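You operate a simulated robot arm through the tools that you are given. There is no shell and no other tool. Be economical: measure what you need, move in short steps, check, and stop when the job is done.

You run a simulated two-armed robot. Do the job below in one go: nothing can be reset, and whatever is moved stays where it is left.

TASK
On the top of the brown bench, fold the yellow wiping cloth in half, so that its two long edges meet.

It is judged by the outcome, as a careful person would: the job done as asked, and still so three seconds after it is handed in. It fails if anything else is knocked over, pushed out of place, dropped, spilled or broken. Flat cloth is picked up by pressing the open fingertips on it (5 to 10 N) and closing them slowly along it; thin cloth reads only 2 to 8 mm in the jaws.

THE ROBOT
Two 7-joint arms with two-finger parallel grippers on one trunk, on a base that drives. Base frame: it is fixed to the floor where the robot stands at the start and does not move with it; the origin is under the middle of the robot, x ahead of it, y to its left, z up; the surface under the hand at the start is at about z = 850. Readings come in mm, degrees, newtons and seconds.
The left shoulder is at the start at [50, 168, 1132], the right one opposite. With the tool pointing down near the work surface each hand reaches from about 220 to 660 mm from the robot's upright axis, wherever it stands, measured 20 degrees to its own side. Places, roughly: top of the brown bench [600, 200, 800]. Payload 1.57 kg a hand.
The tool frame of a hand sits at the grasp point between the pads (the TCP): z along the fingers, y along the line on which they close. The tips reach 30 mm beyond it. The gripper opens to 80 mm. The fingers are 17 mm wide and 12 mm thick; the gripper's body (40 by 82 mm) begins 80 mm behind the TCP.
Orientation is that of the tool frame in the base frame, as a unit quaternion [w, x, y, z]. With the fingers straight down and closing along the base's y, the tool's x points along the base's -x, its y along +y and its z along -z.

THE INTERFACE
- The arms move only by the tool play_rows. It takes "left_series", "right_series" or both (then of equal length, played together; a hand with none holds still); each is one flat list of numbers, 7 for each row, row after row: the shift along the base's x, y, z in mm, then the turn, a rotation vector about the base's x, y, z in degrees, then the finger opening in mm, from 0 to 80. In form: [x, y, z, rx, ry, rz, hand, x, y, z, rx, ry, rz, hand, ...]. A call has 1 to 10 rows; each row shifts and turns the commanded pose from where the row before left it. Rows are played at 5 a second. More than 50 mm and 8.6 degrees between two rows, or a gripper value outside its range, and nothing of the call is played. Where a pose cannot be reached the arm comes as near as it can. A force on the tool above 40 N (or 10 N above the force at the start of the call, whichever is more), or a blocked arm, ends the call early, and 0.2 s more pass. Each finger travels about 45 mm/s and halts on what it meets, pressing with about 26 N; the grip force reading is that of the motor and also rises with nothing between the fingers. The clock runs only during rows and for 0.2 s after the last one: add rows that do not move to give the fingers time. The reply holds the time, the measured pose of the TCP, the force on the tool along the base axes, the opening and the grip force, in the units named above and with some noise, with the torque about the TCP (base axes, N m) and any sound that the robot's microphone picked up.
- Cameras (640 x 400 px; columns grow to the right, rows downward): "scene" is now at [122.4, 1.4, 1325.6]; the picture's right is [0.00, -1.00, 0.00], its down [-0.72, -0.00, -0.69] and it looks along [0.69, 0.00, -0.72] (base axes); focal length 243 px, centre (320, 200). "left" rides on the left gripper at [72, 7, -122] in its tool frame; the picture's right is [-0.09, 1.00, 0.00], its down [-0.84, -0.08, -0.54] and it looks along [-0.54, -0.05, 0.84] (tool axes); focal length 238 px, centre (320, 200). "right" rides on the right gripper at [72, -7, -122] in its tool frame; the picture's right is [0.09, 1.00, 0.00], its down [-0.84, 0.08, -0.54] and it looks along [-0.54, 0.05, 0.84] (tool axes); focal length 238 px, centre (320, 200). There is no depth. A picture from a camera that has moved, and an enlarged one, comes with that camera's place and axes in the base frame and with its lens.
- grab_frame(camera): a new picture of that camera. It takes no simulated time.
- slide_trunk(by): slides the trunk up (or, below 0, down) by that many mm; the arms and the scene camera ride with it, the base frame stays. It gives what a move gives, with no picture.
- base_move(legs): drives the robot by 1 to 6 legs, each [ahead, left, turn to the left] in mm, mm and degrees, along the robot's own axes; the way and the turn of a leg run together, so that a leg with both is an arc; at most 1500 mm and 180 degrees a leg. The arms and the cameras ride along, it lands a little off, and it stops where it bumps. It gives what a move gives.
- head_to(pan, tilt): turns the head with the scene camera to pan (to the left, within 80 degrees either way) and tilt (down, from -29 to 69), counted from straight ahead of the robot. It gives what a move gives.
- close_up(camera, box): a new picture of the part [left, top, right, bottom] of that camera's present view, enlarged. It takes no simulated time.
- finish_job(): hands the job in; it is judged then, once.

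Work in short steps. Places have to be worked out from the pictures, the camera data and where the tool is seen: move nearer, look again, correct. Check each grasp and each placing, and mend what went wrong. You have 120 turns and 108 pictures in all, those below and enlarged ones among them. Open the grippers and draw the arms clear of the work before you hand the job in, unless the task says otherwise; then end with one line.

The tools are called after "Request:" as a command line: name --argument value ..., lists and objects as JSON in quotes. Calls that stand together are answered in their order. play_rows: Moves the arms, as the interface text tells. Its arguments: {"type":"object","properties":{"left_series":{"type":"array","items":{"type":"number"}},"right_series":{"type":"array","items":{"type":"number"}}},"required":[]} The other tools are called the same way: slide_trunk (by) slides the trunk up or down; base_move (legs) drives the base; head_to (pan, tilt) turns the head that bears the scene camera; grab_frame (camera) takes a picture; close_up (camera, box) takes an enlarged picture of a part of a camera's view; finish_job () hands the job in.

At the start:

```text
time: 0.0
left_ee_pos: [412.2, 393.1, 962.5]
left_orientation: [0.0, 0.0, 1.0, -0.001]
left_contact_force: [-0.3, -0.6, 0.5]
left_torque: [-0.02, -0.01, 0.05]
left_grip_width: 80.0
left_finger_force: 0.1
right_ee_pos: [409.3, 7.7, 1026.2]
right_orientation: [0.0, 0.0, 1.0, 0.001]
right_contact_force: [-0.1, -0.3, 0.2]
right_torque: [-0.06, -0.02, 0.0]
right_grip_width: 79.9
right_finger_force: 0.0
trunk travel left (down, up): [-300.0, 143.0]
robot x, y, heading: [-2.8, 1.0, -0.1]
head pan, tilt: [0.1, 46.4]
```

scene: 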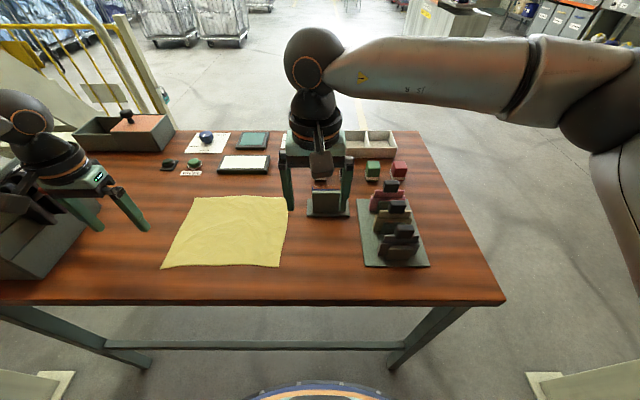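
right: 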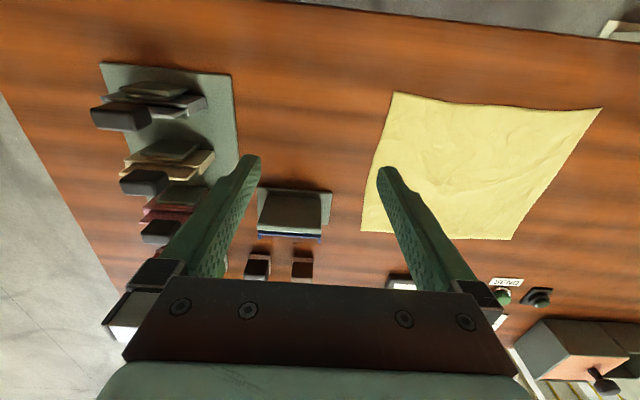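
left: 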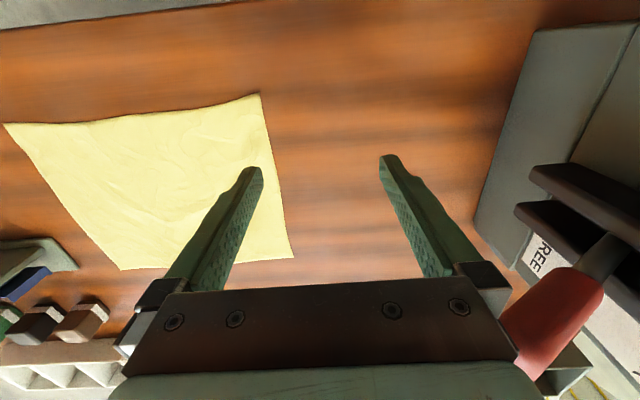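

The pictures from two cameras agree on a bench top near z≈850. The cloth spans about x 375–585 and y 88–340, so its long edges run along y. I'll draw the hands in, then drive left to centre on the cloth.

Request:
play_rows --left_series '[0, -40, 15, 0, 0, 0, 80, 0, -40, 15, 0, 0, 0, 80, 0, -40, 15, 0, 0, 0, 80, 0, -40, 15, 0, 0, 0, 80, 0, -40, 10, 0, 0, 0, 80, 0, -40, 0, 0, 0, 0, 80]' --right_series '[0, -20, 4, 0, 0, 0, 80, 0, -20, 4, 0, 0, 0, 80, 0, -20, 4, 0, 0, 0, 80, 0, -20, 0, 0, 0, 0, 80, 0, -20, 0, 0, 0, 0, 80, 0, -20, 0, 0, 0, 0, 80]'

```text
time: 1.4
left_ee_pos: [413.3, 154.2, 1033.6]
left_orientation: [0.0, 0.0, 1.0, 0.0]
left_contact_force: [-0.5, 1.1, -0.8]
left_torque: [0.01, 0.0, -0.04]
left_grip_width: 80.1
left_finger_force: 0.1
right_ee_pos: [410.0, -113.9, 1038.9]
right_orientation: [0.0, 0.0, 1.0, 0.001]
right_contact_force: [-0.3, 0.2, -0.2]
right_torque: [0.03, -0.03, 0.04]
right_grip_width: 80.4
right_finger_force: 0.0
trunk travel left (down, up): [-300.0, 143.0]
robot x, y, heading: [-0.8, 0.6, -0.2]
head pan, tilt: [0.1, 46.4]
```

Hands are high and drawn in. I drive 205 mm left.

Request:
base_move --legs '[[0, 205, 0]]'

Request:
grab_frame --camera "scene"

Request:
grab_frame --camera "left"

Request:
grab_frame --camera "right"

```text
time: 3.8
left_ee_pos: [413.4, 358.4, 1034.5]
left_orientation: [0.0, 0.0, 1.0, 0.001]
left_contact_force: [0.2, -0.7, -0.2]
left_torque: [-0.03, 0.03, 0.01]
left_grip_width: 79.9
left_finger_force: 0.0
right_ee_pos: [409.9, 89.4, 1038.7]
right_orientation: [0.0, 0.001, 1.0, 0.001]
right_contact_force: [0.6, 0.0, 0.5]
right_torque: [-0.04, -0.01, -0.02]
right_grip_width: 80.1
right_finger_force: 0.1
trunk travel left (down, up): [-300.0, 143.0]
robot x, y, heading: [2.7, 202.4, -0.1]
head pan, tilt: [0.1, 46.4]
```

```text
104 pictures are left
camera scene: at [122.6, 205.1, 1325.6], right [0.0, -1.0, 0.0], down [-0.72, 0.0, -0.69], along [0.69, 0.0, -0.72], focal length 243 px, centre (320, 200)
```

scene: 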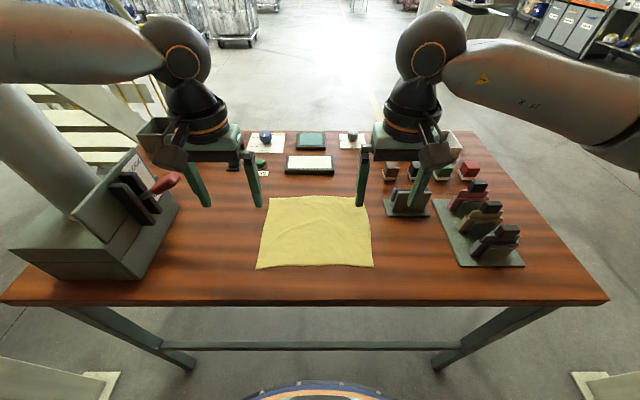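

```text
103 pictures are left
camera left: at [342.2, 364.4, 1156.5], right [0.09, 1.0, 0.0], down [0.84, -0.08, 0.54], along [0.54, -0.05, -0.84], focal length 238 px, centre (320, 200)
```

left: 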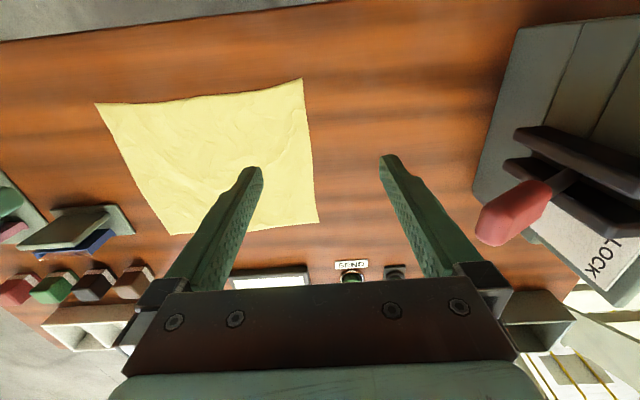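

```text
102 pictures are left
camera right: at [337.4, 82.3, 1160.1], right [-0.09, 1.0, 0.0], down [0.84, 0.07, 0.54], along [0.54, 0.05, -0.84], focal length 238 px, centre (320, 200)
```

right: 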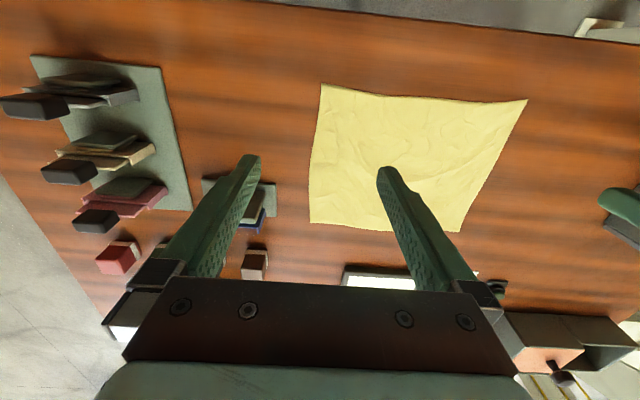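

The left and right camera views agree: near edge x≈372, far edge x≈583, sides y≈88 and 341. I bring both hands down over the two near corners, fingers closing along the edge, and stop about 20 mm above contact.

Request:
play_rows --left_series '[-10, -17, -35, 0, 0, 0, 60, -10, -17, -35, 0, 0, 0, 40, -10, -16, -35, 0, 0, 0, 30, 0, 0, -30, 0, 0, 0, 30, 0, 0, 0, 0, 0, 0, 30]' --right_series '[-9, 11, -35, 0, 0, 0, 60, -9, 11, -35, 0, 0, 0, 40, -9, 10, -35, 0, 0, 0, 30, 0, 0, -34, 0, 0, 0, 30, 0, 0, 0, 0, 0, 0, 30]'

Request:
grab_frame --camera "left"

Request:
grab_frame --camera "right"

```text
time: 5.0
left_ee_pos: [375.1, 332.2, 908.3]
left_orientation: [0.001, 0.001, 1.0, 0.0]
left_contact_force: [-0.4, -0.2, -0.5]
left_torque: [0.0, -0.01, -0.01]
left_grip_width: 30.0
left_finger_force: 0.1
left hand out of reach, approached as far as the arm can: row 3, 4
right_ee_pos: [382.1, 122.6, 900.8]
right_orientation: [0.0, 0.001, 1.0, 0.0]
right_contact_force: [-0.7, 0.0, 0.9]
right_torque: [0.02, -0.02, -0.01]
right_grip_width: 30.3
right_finger_force: 0.1
trunk travel left (down, up): [-300.0, 143.0]
robot x, y, heading: [1.2, 203.8, -0.0]
head pan, tilt: [0.1, 46.4]
```

```text
101 pictures are left
camera left: at [303.2, 338.5, 1029.5], right [0.09, 1.0, 0.0], down [0.84, -0.08, 0.54], along [0.54, -0.05, -0.84], focal length 238 px, centre (320, 200)
```

left: 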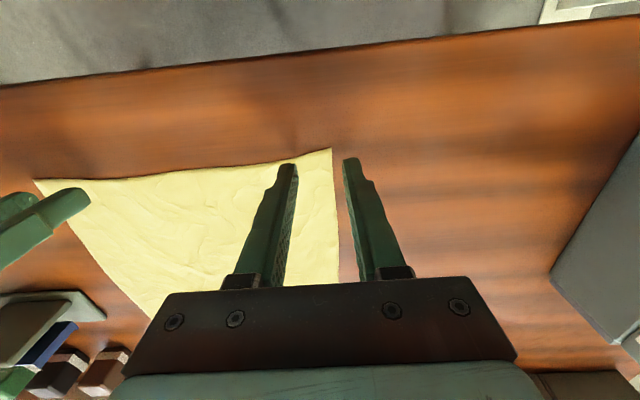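

```text
100 pictures are left
camera right: at [309.2, 115.2, 1021.3], right [-0.09, 1.0, 0.0], down [0.84, 0.07, 0.54], along [0.54, 0.05, -0.84], focal length 238 px, centre (320, 200)
```

right: 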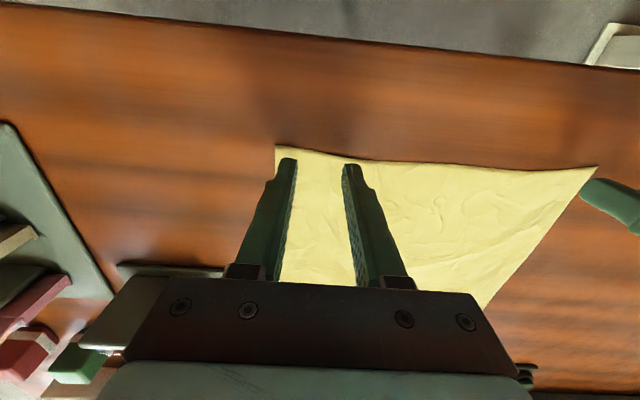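

The left arm couldn't quite follow: it stands at (375, 332, 908). The right is in place. I try the left again with a small sideways move higher up.

Request:
play_rows --left_series '[0, 0, 30, 0, 0, 0, 30, 5, 0, 20, 0, 0, 0, 30, 0, 0, 0, 0, 0, 0, 30]'

```text
time: 5.8
left_ee_pos: [380.1, 331.1, 956.9]
left_orientation: [-0.001, 0.001, 1.0, 0.0]
left_contact_force: [1.0, 0.9, -0.2]
left_torque: [0.0, -0.03, 0.03]
left_grip_width: 29.8
left_finger_force: 0.2
right_ee_pos: [381.3, 122.3, 900.4]
right_orientation: [0.0, 0.001, 1.0, 0.001]
right_contact_force: [0.4, 0.3, -0.5]
right_torque: [-0.01, 0.05, 0.02]
right_grip_width: 30.1
right_finger_force: 0.0
trunk travel left (down, up): [-300.0, 143.0]
robot x, y, heading: [-0.0, 204.0, -0.1]
head pan, tilt: [0.1, 46.4]
```

Request:
play_rows --left_series '[0, -8, 0, 0, 0, 0, 30, 0, -8, 0, 0, 0, 0, 30, 0, -7, 0, 0, 0, 0, 30, 0, 0, 0, 0, 0, 0, 30]'

```text
time: 6.8
left_ee_pos: [378.1, 316.0, 959.6]
left_orientation: [0.0, 0.001, 1.0, -0.001]
left_contact_force: [-0.3, -0.1, 0.1]
left_torque: [0.03, 0.02, 0.01]
left_grip_width: 29.9
left_finger_force: 0.1
left hand out of reach, approached as far as the arm can: row 3
right_ee_pos: [381.7, 122.3, 899.6]
right_orientation: [0.001, 0.001, 1.0, 0.001]
right_contact_force: [-0.4, 0.8, -0.3]
right_torque: [-0.03, 0.04, 0.02]
right_grip_width: 29.7
right_finger_force: 0.1
trunk travel left (down, up): [-300.0, 143.0]
robot x, y, heading: [-0.4, 201.7, -0.1]
head pan, tilt: [0.1, 46.4]
```

The left arm's inward limit lies just outside the wanted spot, while the right has room. I lift the right hand and drive the base 60 mm right.

Request:
play_rows --left_series '[0, 8, 10, 0, 0, 0, 30, 0, 8, 10, 0, 0, 0, 30, 0, 0, 0, 0, 0, 0, 30]' --right_series '[0, 0, 40, 0, 0, 0, 30, 0, 0, 40, 0, 0, 0, 30, 0, 0, 0, 0, 0, 0, 30]'

Request:
base_move --legs '[[0, -60, 0]]'

```text
time: 7.6
left_ee_pos: [377.0, 333.1, 978.6]
left_orientation: [0.0, 0.001, 1.0, 0.0]
left_contact_force: [-0.7, -0.5, 0.4]
left_torque: [0.0, 0.01, -0.03]
left_grip_width: 29.7
left_finger_force: 0.1
right_ee_pos: [382.8, 118.0, 980.7]
right_orientation: [0.001, 0.001, 1.0, 0.001]
right_contact_force: [0.0, 0.1, -0.7]
right_torque: [0.0, -0.01, 0.01]
right_grip_width: 30.0
right_finger_force: 0.1
trunk travel left (down, up): [-300.0, 143.0]
robot x, y, heading: [1.1, 205.0, -0.1]
head pan, tilt: [0.1, 46.4]
```

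```text
time: 8.8
left_ee_pos: [376.2, 271.8, 978.8]
left_orientation: [0.0, 0.001, 1.0, 0.0]
left_contact_force: [0.3, -0.1, -0.2]
left_torque: [0.04, -0.01, -0.03]
left_grip_width: 30.0
left_finger_force: 0.1
right_ee_pos: [382.3, 59.6, 978.9]
right_orientation: [-0.001, 0.001, 1.0, 0.001]
right_contact_force: [-0.2, 0.2, 0.1]
right_torque: [0.0, 0.0, -0.03]
right_grip_width: 30.1
right_finger_force: 0.1
trunk travel left (down, up): [-300.0, 143.0]
robot x, y, heading: [0.8, 145.4, -0.1]
head pan, tilt: [0.1, 46.4]
```

Now I bring both hands sideways over their corners first, then down to z≈900.

Request:
play_rows --left_series '[3, 18, 0, 0, 0, 0, 30, 3, 18, 0, 0, 0, 0, 30, 0, 0, -26, 0, 0, 0, 30, 0, 0, -26, 0, 0, 0, 30, 0, 0, -27, 0, 0, 0, 30, 0, 0, 0, 0, 0, 0, 30]' --right_series '[0, 31, 0, 0, 0, 0, 30, 0, 31, 0, 0, 0, 0, 30, 0, 0, -26, 0, 0, 0, 30, 0, 0, -26, 0, 0, 0, 30, 0, 0, -27, 0, 0, 0, 30, 0, 0, 0, 0, 0, 0, 30]'

Request:
grab_frame --camera "left"

Request:
grab_frame --camera "right"

```text
time: 10.2
left_ee_pos: [382.3, 309.3, 900.1]
left_orientation: [0.001, 0.0, 1.0, 0.0]
left_contact_force: [0.8, 0.0, 0.1]
left_torque: [0.03, 0.03, 0.01]
left_grip_width: 30.1
left_finger_force: 0.0
right_ee_pos: [383.1, 122.4, 901.7]
right_orientation: [0.001, 0.001, 1.0, 0.001]
right_contact_force: [0.6, 1.2, 0.3]
right_torque: [0.02, 0.01, 0.0]
right_grip_width: 29.8
right_finger_force: 0.0
trunk travel left (down, up): [-300.0, 143.0]
robot x, y, heading: [-1.8, 146.5, 0.1]
head pan, tilt: [0.1, 46.4]
```

```text
99 pictures are left
camera left: at [310.9, 315.5, 1022.1], right [0.09, 1.0, 0.0], down [0.84, -0.08, 0.54], along [0.54, -0.05, -0.84], focal length 238 px, centre (320, 200)
```

left: 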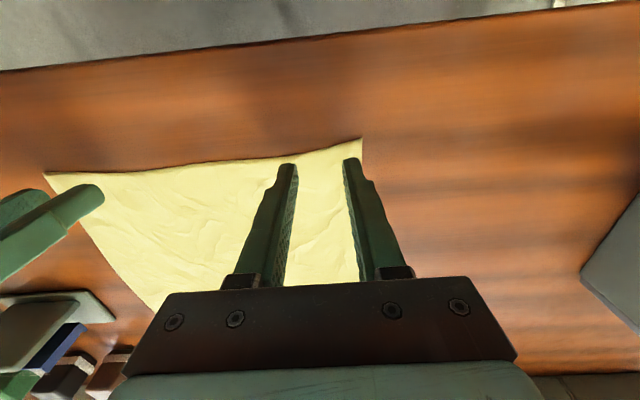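

```text
98 pictures are left
camera right: at [311.1, 115.5, 1023.0], right [-0.09, 1.0, 0.0], down [0.84, 0.08, 0.54], along [0.54, 0.05, -0.84], focal length 238 px, centre (320, 200)
```

right: 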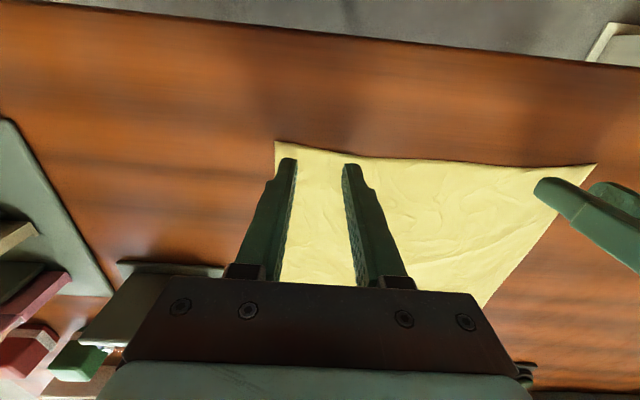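

Placement along y is good, but the near edge bows slightly inward (x≈380 under the fingers). I shift both hands forward a little and lower to just above contact.

Request:
play_rows --left_series '[9, 0, -6, 0, 0, 0, 30, 0, 0, -6, 0, 0, 0, 30, 0, 0, -3, 0, 0, 0, 30, 0, 0, -2, 0, 0, 0, 30]' --right_series '[6, 0, -6, 0, 0, 0, 30, 0, 0, -6, 0, 0, 0, 30, 0, 0, -3, 0, 0, 0, 30, 0, 0, -2, 0, 0, 0, 30]'

```text
time: 11.2
left_ee_pos: [392.8, 307.5, 882.6]
left_orientation: [0.0, 0.0, 1.0, 0.0]
left_contact_force: [0.2, -0.1, -0.5]
left_torque: [0.0, 0.0, -0.03]
left_grip_width: 29.7
left_finger_force: 0.1
right_ee_pos: [388.0, 121.9, 884.1]
right_orientation: [0.001, 0.0, 1.0, 0.001]
right_contact_force: [0.7, 0.4, -0.1]
right_torque: [0.01, 0.03, 0.01]
right_grip_width: 30.3
right_finger_force: 0.1
trunk travel left (down, up): [-300.0, 143.0]
robot x, y, heading: [-0.7, 145.8, 0.1]
head pan, tilt: [0.1, 46.4]
```

No contact yet; I step down slowly, 1 mm at a time.

Request:
play_rows --left_series '[0, 0, -1, 0, 0, 0, 30, 0, 0, -1, 0, 0, 0, 30, 0, 0, -1, 0, 0, 0, 30]' --right_series '[0, 0, -1.5, 0, 0, 0, 30, 0, 0, -1.5, 0, 0, 0, 30, 0, 0, -1, 0, 0, 0, 30]'

```text
time: 12.0
left_ee_pos: [392.0, 306.2, 881.3]
left_orientation: [0.001, 0.002, 1.0, -0.001]
left_contact_force: [-0.7, -0.3, 8.3]
left_torque: [0.04, 0.08, 0.02]
left_grip_width: 30.1
left_finger_force: 0.0
right_ee_pos: [388.4, 122.6, 881.3]
right_orientation: [0.001, 0.001, 1.0, 0.002]
right_contact_force: [2.1, 0.9, 7.5]
right_torque: [-0.11, -0.02, 0.02]
right_grip_width: 30.0
right_finger_force: 0.1
trunk travel left (down, up): [-300.0, 143.0]
robot x, y, heading: [-1.5, 146.9, -0.1]
head pan, tilt: [0.1, 46.4]
```

Both press with about 8 N. Now I close the fingers slowly.

Request:
play_rows --left_series '[0, 0, 0, 0, 0, 0, 27, 0, 0, 0, 0, 0, 0, 24, 0, 0, 0, 0, 0, 0, 21, 0, 0, 0, 0, 0, 0, 18, 0, 0, 0, 0, 0, 0, 15, 0, 0, 0, 0, 0, 0, 12, 0, 0, 0, 0, 0, 0, 9, 0, 0, 0, 0, 0, 0, 6, 0, 0, 0, 0, 0, 0, 3, 0, 0, 0, 0, 0, 0, 0]' --right_series '[0, 0, 0, 0, 0, 0, 27, 0, 0, 0, 0, 0, 0, 24, 0, 0, 0, 0, 0, 0, 21, 0, 0, 0, 0, 0, 0, 18, 0, 0, 0, 0, 0, 0, 15, 0, 0, 0, 0, 0, 0, 12, 0, 0, 0, 0, 0, 0, 9, 0, 0, 0, 0, 0, 0, 6, 0, 0, 0, 0, 0, 0, 3, 0, 0, 0, 0, 0, 0, 0]'

Request:
grab_frame --camera "left"

Request:
grab_frame --camera "right"

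```text
time: 14.2
left_ee_pos: [391.6, 307.4, 880.6]
left_orientation: [0.002, 0.0, 1.0, -0.001]
left_contact_force: [0.8, 0.6, 15.9]
left_torque: [0.02, 0.01, -0.01]
left_grip_width: 0.1
left_finger_force: 17.1
right_ee_pos: [388.3, 122.3, 880.1]
right_orientation: [0.002, 0.0, 1.0, 0.001]
right_contact_force: [0.6, -1.5, 19.2]
right_torque: [-0.07, -0.04, 0.03]
right_grip_width: 0.2
right_finger_force: 19.4
trunk travel left (down, up): [-300.0, 143.0]
robot x, y, heading: [-0.6, 143.0, -0.1]
head pan, tilt: [0.1, 46.4]
```

```text
97 pictures are left
camera left: at [319.4, 314.1, 1003.4], right [0.09, 1.0, 0.0], down [0.84, -0.08, 0.54], along [0.54, -0.05, -0.84], focal length 238 px, centre (320, 200)
```

left: 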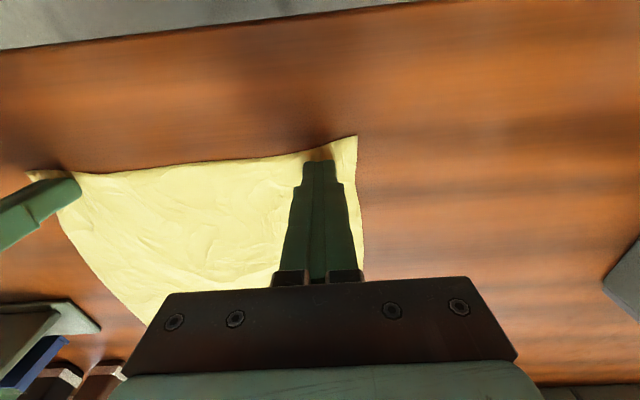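

```text
96 pictures are left
camera right: at [314.1, 114.2, 1002.3], right [-0.09, 1.0, 0.0], down [0.83, 0.07, 0.55], along [0.54, 0.05, -0.84], focal length 238 px, centre (320, 200)
```

right: 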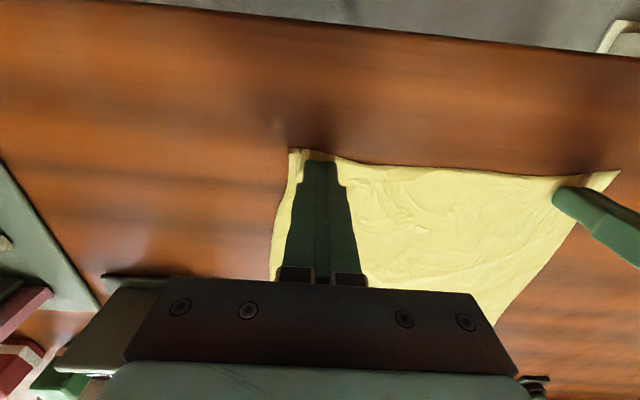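

The jaws read 0: the cloth slid under the fingers. I open, lift a little and look before trying a wider, firmer pinch.

Request:
play_rows --left_series '[0, 0, 2, 0, 0, 0, 5, 0, 0, 10, 0, 0, 0, 50, 0, 0, 10, 0, 0, 0, 50, 0, 0, 0, 0, 0, 0, 50]' --right_series '[0, 0, 2, 0, 0, 0, 5, 0, 0, 10, 0, 0, 0, 50, 0, 0, 10, 0, 0, 0, 50, 0, 0, 0, 0, 0, 0, 50]'

Request:
grab_frame --camera "left"

Request:
grab_frame --camera "right"

```text
time: 15.2
left_ee_pos: [391.7, 307.8, 902.1]
left_orientation: [0.0, 0.0, 1.0, 0.0]
left_contact_force: [1.2, 0.5, 0.4]
left_torque: [-0.01, 0.02, 0.03]
left_grip_width: 50.2
left_finger_force: 0.1
right_ee_pos: [388.7, 122.6, 901.8]
right_orientation: [-0.001, 0.001, 1.0, 0.0]
right_contact_force: [-0.2, 0.9, 0.2]
right_torque: [-0.04, -0.03, -0.02]
right_grip_width: 49.9
right_finger_force: 0.0
trunk travel left (down, up): [-300.0, 143.0]
robot x, y, heading: [-3.7, 141.5, 0.0]
head pan, tilt: [0.1, 46.4]
```

```text
95 pictures are left
camera left: at [321.3, 315.0, 1024.2], right [0.09, 1.0, 0.0], down [0.84, -0.08, 0.54], along [0.54, -0.05, -0.84], focal length 238 px, centre (320, 200)
```

left: 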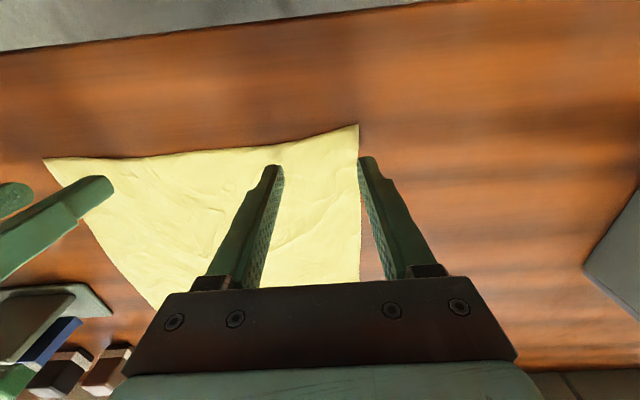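

```text
94 pictures are left
camera right: at [316.0, 114.4, 1023.6], right [-0.09, 1.0, 0.0], down [0.84, 0.08, 0.54], along [0.54, 0.05, -0.84], focal length 238 px, centre (320, 200)
```

right: 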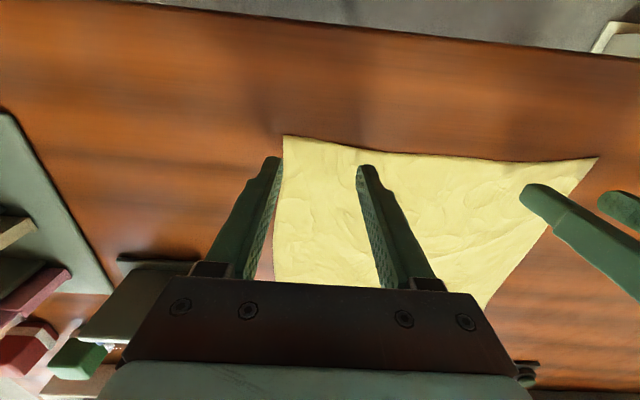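

The corners are only slightly pulled in. I shift both hands 9 mm inward so that 50 mm-wide fingers lie on cloth, and press again.

Request:
play_rows --left_series '[0, -5, -6, 0, 0, 0, 50, 0, -5, -6, 0, 0, 0, 50, 0, 0, -5, 0, 0, 0, 50, 0, 0, -2, 0, 0, 0, 50, 0, 0, -1, 0, 0, 0, 50, 0, 0, -1.5, 0, 0, 0, 50]' --right_series '[0, 5, -6, 0, 0, 0, 50, 0, 5, -6, 0, 0, 0, 50, 0, 0, -5, 0, 0, 0, 50, 0, 0, -2, 0, 0, 0, 50, 0, 0, -1, 0, 0, 0, 50, 0, 0, -1.5, 0, 0, 0, 50]'

```text
time: 16.6
left_ee_pos: [391.4, 297.4, 881.9]
left_orientation: [0.001, 0.0, 1.0, -0.001]
left_contact_force: [1.7, 0.8, 2.4]
left_torque: [0.02, -0.05, 0.01]
left_grip_width: 50.0
left_finger_force: 0.0
right_ee_pos: [389.7, 131.5, 880.8]
right_orientation: [0.001, 0.001, 1.0, 0.002]
right_contact_force: [0.6, 0.2, 8.6]
right_torque: [-0.16, -0.06, 0.0]
right_grip_width: 49.5
right_finger_force: 0.0
trunk travel left (down, up): [-300.0, 143.0]
robot x, y, heading: [0.7, 143.8, 0.1]
head pan, tilt: [0.1, 46.4]
```

Right presses 8.6 N, left 2.4 N. I lower the left 1 mm more and close both slowly, partway.

Request:
play_rows --left_series '[0, 0, -1, 0, 0, 0, 50, 0, 0, 0, 0, 0, 0, 48, 0, 0, 0, 0, 0, 0, 46, 0, 0, 0, 0, 0, 0, 44, 0, 0, 0, 0, 0, 0, 42, 0, 0, 0, 0, 0, 0, 40, 0, 0, 0, 0, 0, 0, 38, 0, 0, 0, 0, 0, 0, 36, 0, 0, 0, 0, 0, 0, 34, 0, 0, 0, 0, 0, 0, 32]' --right_series '[0, 0, 0, 0, 0, 0, 50, 0, 0, 0, 0, 0, 0, 48, 0, 0, 0, 0, 0, 0, 46, 0, 0, 0, 0, 0, 0, 44, 0, 0, 0, 0, 0, 0, 42, 0, 0, 0, 0, 0, 0, 40, 0, 0, 0, 0, 0, 0, 38, 0, 0, 0, 0, 0, 0, 36, 0, 0, 0, 0, 0, 0, 34, 0, 0, 0, 0, 0, 0, 32]'

Request:
grab_frame --camera "left"

Request:
grab_frame --camera "right"

```text
time: 18.8
left_ee_pos: [391.3, 297.4, 880.3]
left_orientation: [0.001, 0.0, 1.0, 0.0]
left_contact_force: [0.3, -3.5, 19.7]
left_torque: [-0.05, 0.06, 0.0]
left_grip_width: 31.5
left_finger_force: 0.0
right_ee_pos: [388.9, 131.3, 881.2]
right_orientation: [0.001, 0.001, 1.0, 0.002]
right_contact_force: [0.2, 1.9, 16.6]
right_torque: [-0.13, -0.05, 0.0]
right_grip_width: 33.2
right_finger_force: 0.2
trunk travel left (down, up): [-300.0, 143.0]
robot x, y, heading: [-2.5, 141.8, -0.1]
head pan, tilt: [0.1, 46.4]
```

```text
93 pictures are left
camera left: at [319.6, 304.3, 1003.4], right [0.09, 1.0, 0.0], down [0.83, -0.08, 0.54], along [0.54, -0.05, -0.84], focal length 238 px, centre (320, 200)
```

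left: 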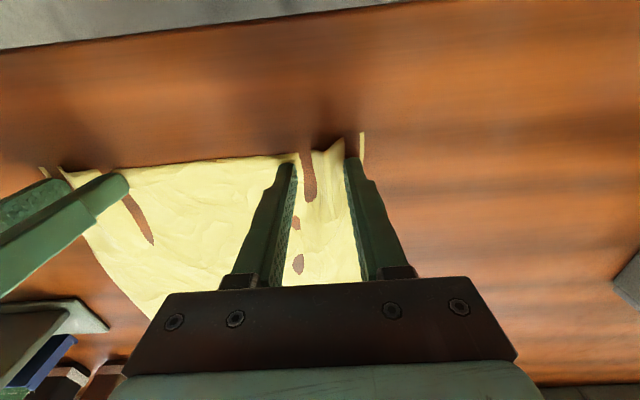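

```text
92 pictures are left
camera right: at [314.4, 123.3, 1002.4], right [-0.09, 1.0, 0.0], down [0.84, 0.07, 0.55], along [0.54, 0.05, -0.84], focal length 238 px, centre (320, 200)
```

right: 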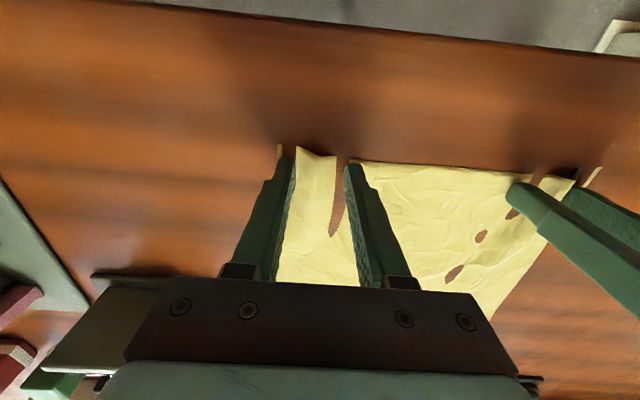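

A ruck is forming between the fingers. I keep closing slowly, easing up slightly to hold the force down.

Request:
play_rows --left_series '[0, 0, 0.5, 0, 0, 0, 29, 0, 0, 0, 0, 0, 0, 26, 0, 0, 0, 0, 0, 0, 23, 0, 0, 0, 0, 0, 0, 20, 0, 0, 0, 0, 0, 0, 17, 0, 0, 0, 0, 0, 0, 14, 0, 0, 0, 0, 0, 0, 11, 0, 0, 0, 0, 0, 0, 8, 0, 0, 0, 0, 0, 0, 4, 0, 0, 0, 0, 0, 0, 0]' --right_series '[0, 0, 0.3, 0, 0, 0, 29, 0, 0, 0, 0, 0, 0, 26, 0, 0, 0, 0, 0, 0, 23, 0, 0, 0, 0, 0, 0, 20, 0, 0, 0, 0, 0, 0, 17, 0, 0, 0, 0, 0, 0, 14, 0, 0, 0, 0, 0, 0, 11, 0, 0, 0, 0, 0, 0, 8, 0, 0, 0, 0, 0, 0, 4, 0, 0, 0, 0, 0, 0, 0]'

Request:
grab_frame --camera "left"

Request:
grab_frame --camera "right"

```text
time: 21.0
left_ee_pos: [392.3, 296.7, 881.6]
left_orientation: [0.001, 0.001, 1.0, -0.002]
left_contact_force: [-0.7, -15.2, 7.2]
left_torque: [-0.46, 0.01, 0.04]
left_grip_width: 2.4
left_finger_force: 23.4
right_ee_pos: [386.5, 131.4, 880.7]
right_orientation: [0.001, 0.0, 1.0, 0.004]
right_contact_force: [0.3, 15.1, 11.5]
right_torque: [0.38, -0.01, 0.05]
right_grip_width: 2.4
right_finger_force: 24.0
trunk travel left (down, up): [-300.0, 143.0]
robot x, y, heading: [0.5, 142.1, 0.0]
head pan, tilt: [0.1, 46.4]
```

```text
91 pictures are left
camera left: at [320.1, 303.7, 1003.5], right [0.09, 1.0, 0.0], down [0.84, -0.08, 0.54], along [0.54, -0.05, -0.84], focal length 238 px, centre (320, 200)
```

left: 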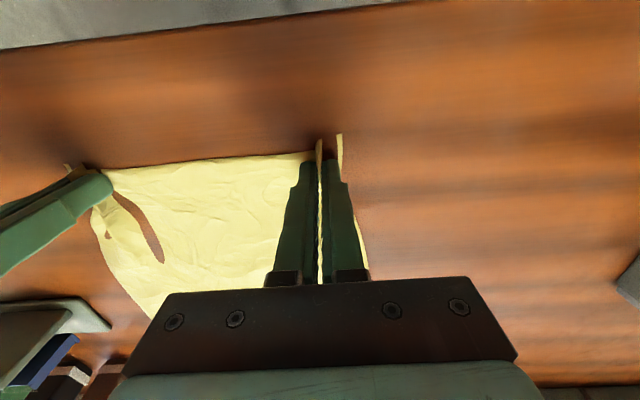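

```text
90 pictures are left
camera right: at [314.2, 124.1, 1002.4], right [-0.09, 1.0, 0.01], down [0.84, 0.07, 0.54], along [0.54, 0.06, -0.84], focal length 238 px, centre (320, 200)
```

right: 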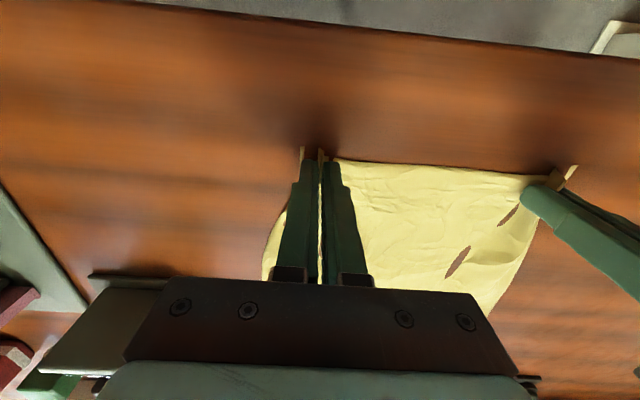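

Both jaws read 2.4 mm with cloth held upright between the pads, with some sideways tension. I relax inward a few mm and lift 25 mm to check the hold.

Request:
play_rows --left_series '[0, -2, 4, 0, 0, 0, 0, 0, -2, 6, 0, 0, 0, 0, 2, -2, 7, 0, 0, 0, 0, 2, 0, 8, 0, 0, 0, 0]' --right_series '[0, 2, 4, 0, 0, 0, 0, 0, 2, 6, 0, 0, 0, 0, 2, 2, 7, 0, 0, 0, 0, 2, 0, 8, 0, 0, 0, 0]'

Request:
grab_frame --camera "left"

Request:
grab_frame --camera "scene"

```text
time: 22.0
left_ee_pos: [394.7, 292.9, 904.6]
left_orientation: [0.0, 0.0, 1.0, 0.002]
left_contact_force: [0.0, -0.1, 0.2]
left_torque: [0.0, -0.01, 0.04]
left_grip_width: 1.9
left_finger_force: 23.7
right_ee_pos: [391.1, 135.1, 903.8]
right_orientation: [-0.001, 0.002, 1.0, 0.0]
right_contact_force: [-0.5, 0.2, -0.7]
right_torque: [0.03, -0.02, -0.01]
right_grip_width: 2.3
right_finger_force: 24.0
trunk travel left (down, up): [-300.0, 143.0]
robot x, y, heading: [-0.1, 141.1, 0.0]
head pan, tilt: [0.1, 46.4]
```

```text
89 pictures are left
camera left: at [324.6, 299.7, 1026.9], right [0.09, 1.0, 0.0], down [0.84, -0.08, 0.54], along [0.54, -0.05, -0.84], focal length 238 px, centre (320, 200)
```

left: 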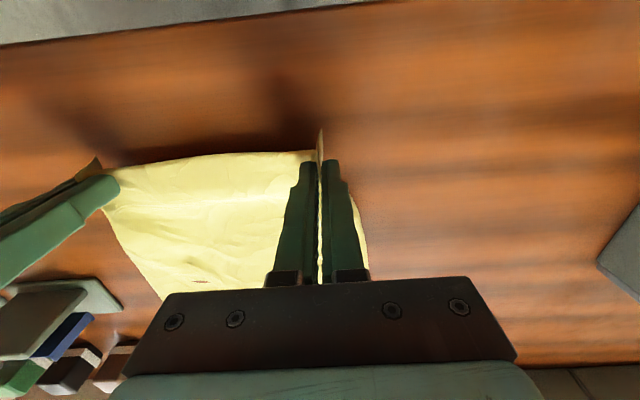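

```text
88 pictures are left
camera scene: at [122.4, 144.8, 1325.6], right [0.0, -1.0, 0.0], down [-0.72, 0.0, -0.69], along [0.69, 0.0, -0.72], focal length 243 px, centre (320, 200)
```

scene: 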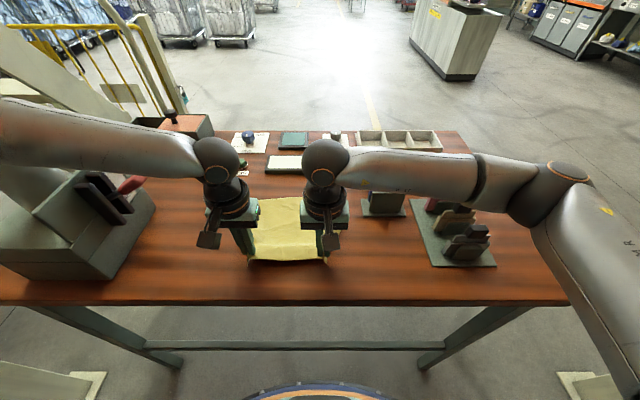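

Both corners are held with the edge lifted. I continue along an arc, beginning to tip the fingers so that the held edge will roll over.

Request:
play_rows --left_series '[7, 0, 14, 0, 3, 0, 0, 9, 0, 12, 0, 3, 0, 0, 12, 0, 10, 0, 3, 0, 0, 13, 0, 8, 0, 4, 0, 0, 14, 0, 6, 0, 4, 0, 0]' --right_series '[7, 0, 14, 0, 3, 0, 0, 9, 0, 12, 0, 3, 0, 0, 12, 0, 10, 0, 3, 0, 0, 13, 0, 8, 0, 4, 0, 0, 14, 0, 6, 0, 4, 0, 0]'

Request:
grab_frame --camera "right"

Request:
grab_frame --camera "scene"

```text
time: 23.3
left_ee_pos: [424.2, 312.0, 966.6]
left_orientation: [-0.141, 0.003, 0.99, -0.016]
left_contact_force: [3.1, -15.1, -0.6]
left_torque: [-0.45, -0.11, 0.26]
left_grip_width: 2.3
left_finger_force: 24.0
left hand out of reach, approached as far as the arm can: row 3, 4, 5
right_ee_pos: [442.4, 149.4, 957.0]
right_orientation: [-0.148, -0.008, 0.989, 0.017]
right_contact_force: [-3.0, 14.9, 0.0]
right_torque: [0.5, 0.03, -0.06]
right_grip_width: 2.4
right_finger_force: 23.6
trunk travel left (down, up): [-300.0, 143.0]
robot x, y, heading: [1.3, 143.0, -0.4]
head pan, tilt: [0.1, 46.4]
stopped in row 5 (left hand): the force on the tool passed its limit at 41 N (the readings are from after the stop); the commanded pose is now the measured one
```

```text
87 pictures are left
camera right: at [409.1, 136.7, 1094.9], right [-0.1, 0.99, 0.06], down [0.96, 0.08, 0.28], along [0.27, 0.09, -0.96], focal length 238 px, centre (320, 200)
```

right: 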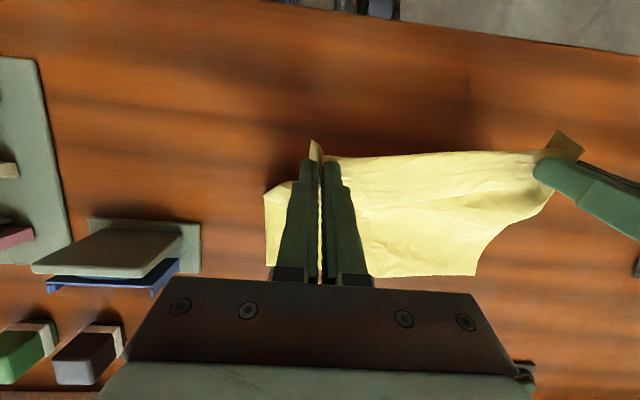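

```text
86 pictures are left
camera scene: at [122.2, 144.7, 1325.7], right [0.0, -1.0, 0.0], down [-0.72, 0.0, -0.69], along [0.69, 0.0, -0.72], focal length 243 px, centre (320, 200)
```

scene: 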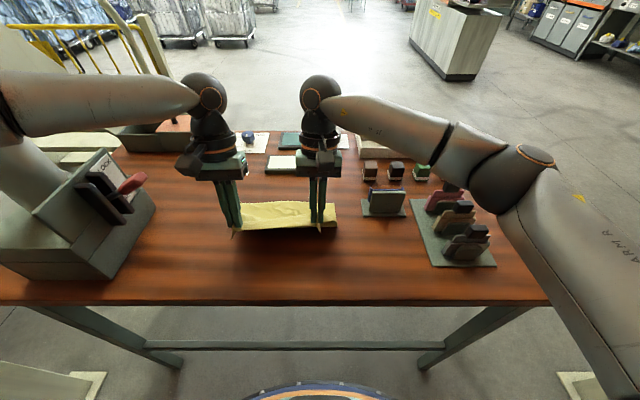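

The left arm ran out of reach once tipped, and the cloth was pulled taut; the grips held. I set both hands upright again and restore their spacing.

Request:
play_rows --left_series '[2, -3, -3, 0, -5, 0, 0, 4, -4, -3, 0, -5, 0, 0, 6, -4, -3, 0, -6, 0, 0, 6, -4, 0, 0, 0, 0, 0]' --right_series '[0, 0, 0, 0, -5, 0, 0, 0, -1, 0, 0, -5, 0, 0, 0, -1, 0, 0, -6, 0, 0, 0, -1, 0, 0, 0, 0, 0]'

Request:
grab_frame --camera "right"

Request:
grab_frame --camera "left"

```text
time: 24.3
left_ee_pos: [442.8, 300.1, 957.8]
left_orientation: [-0.002, 0.004, 1.0, -0.009]
left_contact_force: [-0.6, -0.1, 0.4]
left_torque: [0.03, 0.01, 0.01]
left_grip_width: 2.3
left_finger_force: 23.6
right_ee_pos: [444.8, 141.8, 957.1]
right_orientation: [-0.007, -0.005, 1.0, 0.01]
right_contact_force: [-0.4, 0.9, 0.3]
right_torque: [0.03, 0.0, -0.03]
right_grip_width: 2.0
right_finger_force: 23.1
trunk travel left (down, up): [-300.0, 143.0]
robot x, y, heading: [-1.6, 147.4, 0.0]
head pan, tilt: [0.1, 46.4]
```

```text
85 pictures are left
camera right: at [374.7, 131.0, 1078.9], right [-0.1, 0.99, 0.02], down [0.84, 0.08, 0.53], along [0.53, 0.07, -0.85], focal length 238 px, centre (320, 200)
```

right: 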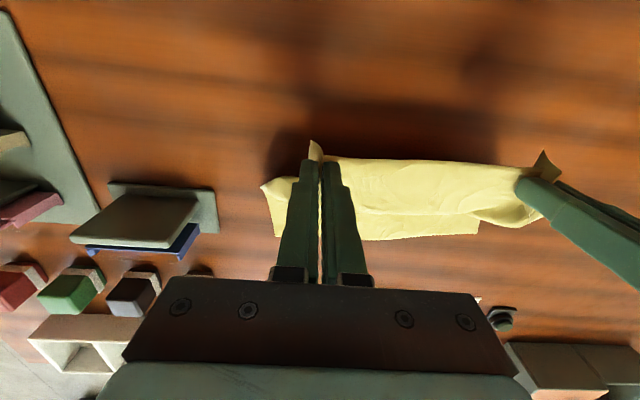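

```text
84 pictures are left
camera left: at [372.8, 310.2, 1079.5], right [0.1, 0.99, -0.02], down [0.84, -0.07, 0.54], along [0.54, -0.07, -0.84], focal length 238 px, centre (320, 200)
```

left: 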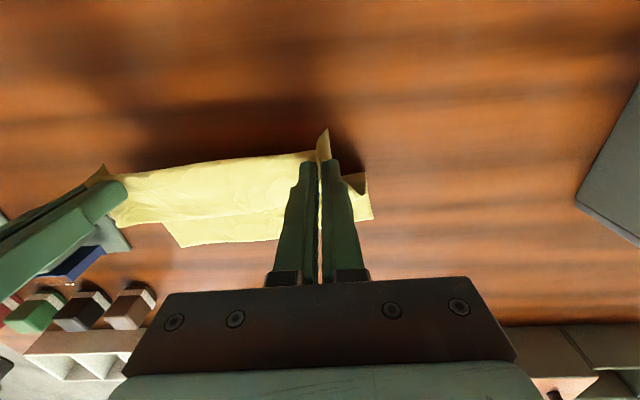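

The cloth is still held; its far edge now runs from about (576,101) to (550,352), slightly rotated. I carry the near edge over, aiming for that line, and stop about 30 mm above it.

Request:
play_rows --left_series '[16, 0, -2, 0, 0, 0, 0, 18, 1, -6, 0, 0, 0, 0, 20, 1, -8, 0, 0, 0, 0, 20, 1, -12, 0, 0, 0, 0, 18, 1, -14, 0, 0, 0, 0, 0, 0, 0, 0, 0, 0, 0]' --right_series '[18, 0, -2, 0, 0, 0, 0, 22, 0, -6, 0, 0, 0, 0, 23, 0, -8, 0, 0, 0, 0, 23, 1, -12, 0, 0, 0, 0, 22, 1, -14, 0, 0, 0, 0, 0, 0, 0, 0, 0, 0, 0]'

Request:
grab_frame --camera "right"

Request:
grab_frame --camera "left"

Request:
grab_frame --camera "scene"

```text
time: 25.4
left_ee_pos: [493.4, 322.5, 940.6]
left_orientation: [0.006, 0.008, 1.0, -0.026]
left_contact_force: [2.6, -13.2, -1.4]
left_torque: [-0.4, -0.13, 0.07]
left_grip_width: 2.2
left_finger_force: 23.4
left hand out of reach, approached as far as the arm can: row 2, 3, 4, 5
right_ee_pos: [525.6, 159.2, 928.2]
right_orientation: [-0.012, -0.02, 0.999, 0.027]
right_contact_force: [-4.2, 13.6, 1.1]
right_torque: [0.37, 0.06, 0.04]
right_grip_width: 2.3
right_finger_force: 23.3
trunk travel left (down, up): [-300.0, 143.0]
robot x, y, heading: [0.9, 143.0, 0.0]
head pan, tilt: [0.1, 46.4]
stopped in row 5 (left hand): the force on the tool passed its limit at 43 N (the readings are from after the stop); the commanded pose is now the measured one
```

```text
83 pictures are left
camera right: at [457.2, 143.7, 1051.4], right [-0.13, 0.99, 0.06], down [0.85, 0.08, 0.53], along [0.52, 0.12, -0.85], focal length 238 px, centre (320, 200)
```

right: 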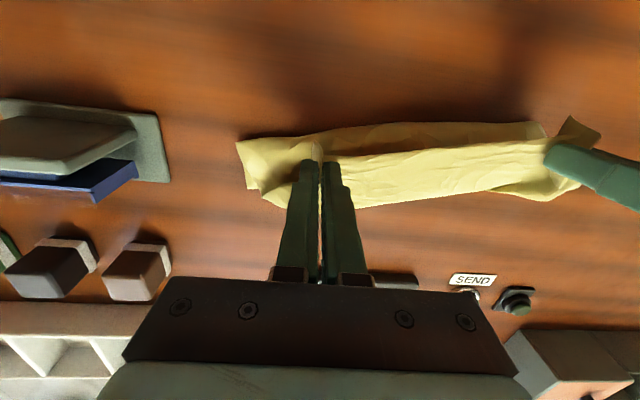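

```text
82 pictures are left
camera left: at [420.9, 335.8, 1061.2], right [0.11, 0.99, -0.05], down [0.83, -0.06, 0.56], along [0.55, -0.1, -0.83], focal length 238 px, centre (320, 200)
```

left: 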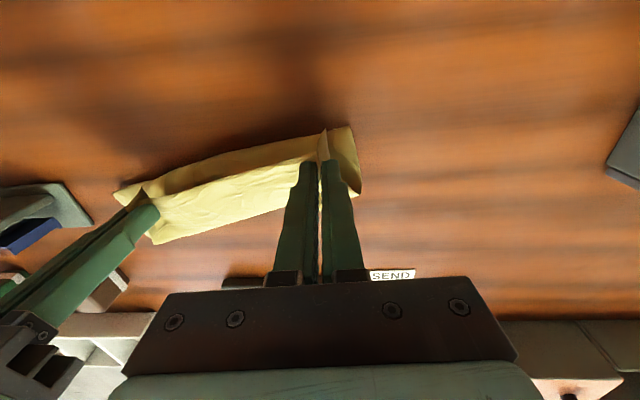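

```text
81 pictures are left
camera scene: at [122.4, 144.9, 1325.6], right [0.0, -1.0, 0.0], down [-0.72, 0.0, -0.69], along [0.69, 0.0, -0.72], focal length 243 px, centre (320, 200)
```

scene: 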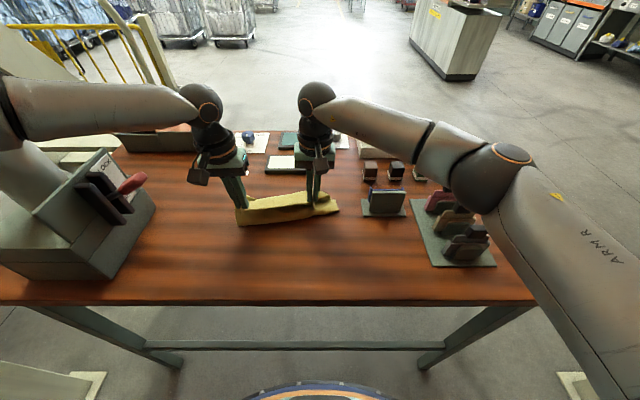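

The left arm again fell behind. I relax the tension with the right hand and test whether a small forward step with a bit of yaw frees the left.

Request:
play_rows --left_series '[3, -3, 0, 0, 0, 5, 0, 3, -3, 0, 0, 0, 5, 0, 3, 0, 0, 0, 0, 0, 0]' --right_series '[-5, 2, 0, 0, 0, 0, 0, -5, 0, 0, 0, 0, 0, 0, -5, 0, 0, 0, 0, 0, 0]'

```text
time: 26.2
left_ee_pos: [494.7, 323.6, 942.0]
left_orientation: [0.008, -0.08, 0.997, -0.025]
left_contact_force: [2.4, -15.0, -1.3]
left_torque: [-0.43, -0.04, 0.01]
left_grip_width: 2.1
left_finger_force: 23.6
left hand out of reach, approached as far as the arm can: row 1, 2
right_ee_pos: [512.4, 159.9, 929.2]
right_orientation: [-0.01, -0.017, 1.0, 0.025]
right_contact_force: [-2.5, 14.6, 1.4]
right_torque: [0.47, 0.06, 0.09]
right_grip_width: 2.2
right_finger_force: 23.6
trunk travel left (down, up): [-300.0, 143.0]
robot x, y, heading: [-0.3, 142.1, -0.2]
head pan, tilt: [0.1, 46.4]
```

Positive yaw doesn't help; I try the other way and slack the right a little more.

Request:
play_rows --left_series '[0, 0, 0, 0, 0, -7, 0, 0, 0, 0, 0, 0, -7, 0, 3, -3, 0, 0, 0, -6, 0, 3, -3, 0, 0, 0, 0, 0]' --right_series '[0, 4, 0, 0, 0, 0, 0, 0, 3, 0, 0, 0, 0, 0, 0, 0, 0, 0, 0, 0, 0, 0, 0, 0, 0, 0, 0, 0]'

```text
time: 27.2
left_ee_pos: [493.2, 325.9, 943.9]
left_orientation: [0.002, 0.094, 0.995, -0.025]
left_contact_force: [0.9, -7.2, -0.8]
left_torque: [-0.28, -0.08, 0.09]
left_grip_width: 2.1
left_finger_force: 23.2
left hand out of reach, approached as far as the arm can: row 2, 3, 4
right_ee_pos: [514.3, 165.5, 928.2]
right_orientation: [-0.011, -0.016, 1.0, 0.023]
right_contact_force: [-1.6, 7.9, 1.3]
right_torque: [0.25, 0.05, 0.02]
right_grip_width: 2.1
right_finger_force: 23.7
trunk travel left (down, up): [-300.0, 143.0]
robot x, y, heading: [2.2, 141.4, -0.1]
head pan, tilt: [0.1, 46.4]
```

Yaw isn't the cure. I'll lay the cloth edge down here, release, and then place each corner separately from a better base position. Lowering both now.

Request:
play_rows --left_series '[0, 0, -10, 0, 0, 5, 0, 0, 0, -15, 0, 0, 5, 0, 0, 0, -15, 0, 0, 0, 0, 0, 0, -12, 0, 0, 0, 0, 0, 0, -5, 0, 0, 0, 0, 0, 0, 0, 0, 0, 0, 0]' --right_series '[4, 0, -8, 0, 0, 0, 0, 4, 0, -10, 0, 0, 0, 0, 4, 0, -10, 0, 0, 0, 0, 4, 0, -8, 0, 0, 0, 0, 0, 0, -5, 0, 0, 0, 0, 0, 0, 0, 0, 0, 0, 0]'

Request:
grab_frame --camera "left"

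Request:
grab_frame --camera "right"

```text
time: 28.6
left_ee_pos: [483.9, 333.9, 895.3]
left_orientation: [0.01, 0.008, 0.999, -0.029]
left_contact_force: [7.7, -26.3, -0.7]
left_torque: [-0.82, -0.34, 0.12]
left_grip_width: 2.1
left_finger_force: 23.8
left hand out of reach, approached as far as the arm can: row 2, 3, 4
right_ee_pos: [526.0, 171.3, 887.7]
right_orientation: [-0.014, -0.02, 0.999, 0.029]
right_contact_force: [-8.2, 26.3, 2.0]
right_torque: [0.84, 0.28, 0.1]
right_grip_width: 2.5
right_finger_force: 23.9
trunk travel left (down, up): [-300.0, 143.0]
robot x, y, heading: [0.5, 141.1, -0.2]
head pan, tilt: [0.1, 46.4]
```

```text
80 pictures are left
camera left: at [409.9, 348.4, 1015.3], right [0.11, 0.99, -0.06], down [0.82, -0.06, 0.56], along [0.55, -0.11, -0.83], focal length 238 px, centre (320, 200)
```

left: 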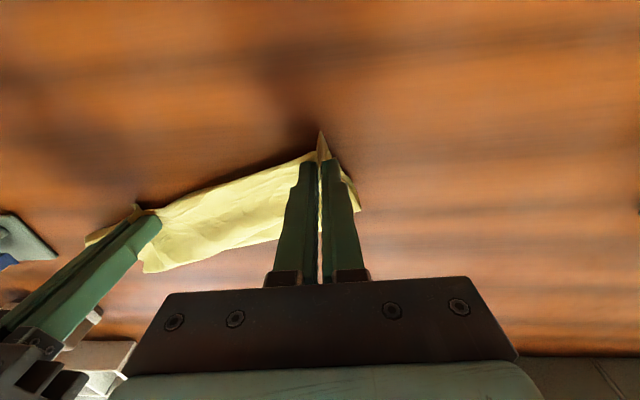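

```text
79 pictures are left
camera right: at [457.3, 153.5, 1010.2], right [-0.13, 0.99, 0.06], down [0.85, 0.08, 0.52], along [0.51, 0.12, -0.85], focal length 238 px, centre (320, 200)
```

right: 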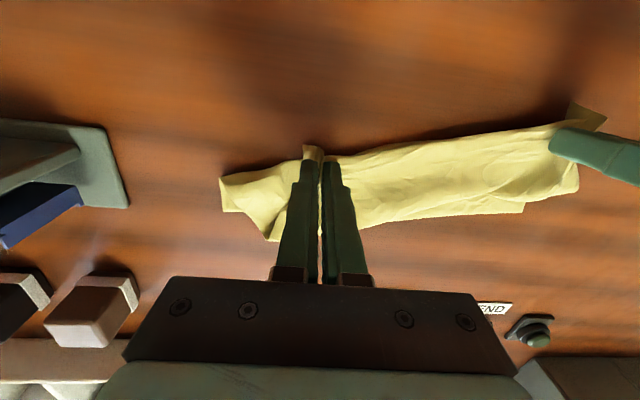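

The cloth is taut between the hands. I slack the right toward the left, lower the last bit, and open both hands.

Request:
play_rows --left_series '[0, 0, 0, 0, 0, 0, 0, 0, 0, -4, 0, 0, 0, 0, 0, 0, -4, 0, 0, 0, 0, 0, 0, -3, 0, 0, 0, 0, 0, 0, 0, 0, 0, 0, 6, 0, 0, 0, 0, 0, 0, 16, 0, 0, 0, 0, 0, 0, 30, 0, 0, 0, 0, 0, 0, 30]' --right_series '[-4, 5, 0, 0, 0, 0, 0, -4, 5, -2, 0, 0, 0, 0, 0, 4, -2, 0, 0, 0, 0, 0, 0, 0, 0, 0, 0, 0, 0, 0, 0, 0, 0, 0, 6, 0, 0, 0, 0, 0, 0, 16, 0, 0, 0, 0, 0, 0, 30, 0, 0, 0, 0, 0, 0, 30]'

```text
time: 30.4
left_ee_pos: [479.0, 340.4, 885.1]
left_orientation: [0.004, 0.006, 1.0, -0.024]
left_contact_force: [-0.3, -0.4, -0.1]
left_torque: [0.0, 0.03, 0.03]
left_grip_width: 29.9
left_finger_force: 0.1
left hand out of reach, approached as far as the arm can: row 2, 4
right_ee_pos: [520.5, 180.4, 883.3]
right_orientation: [-0.012, -0.016, 1.0, 0.022]
right_contact_force: [0.6, -1.3, 2.1]
right_torque: [-0.05, -0.02, 0.02]
right_grip_width: 29.8
right_finger_force: 0.0
trunk travel left (down, up): [-300.0, 143.0]
robot x, y, heading: [-0.0, 143.5, -0.1]
head pan, tilt: [0.1, 46.4]
```

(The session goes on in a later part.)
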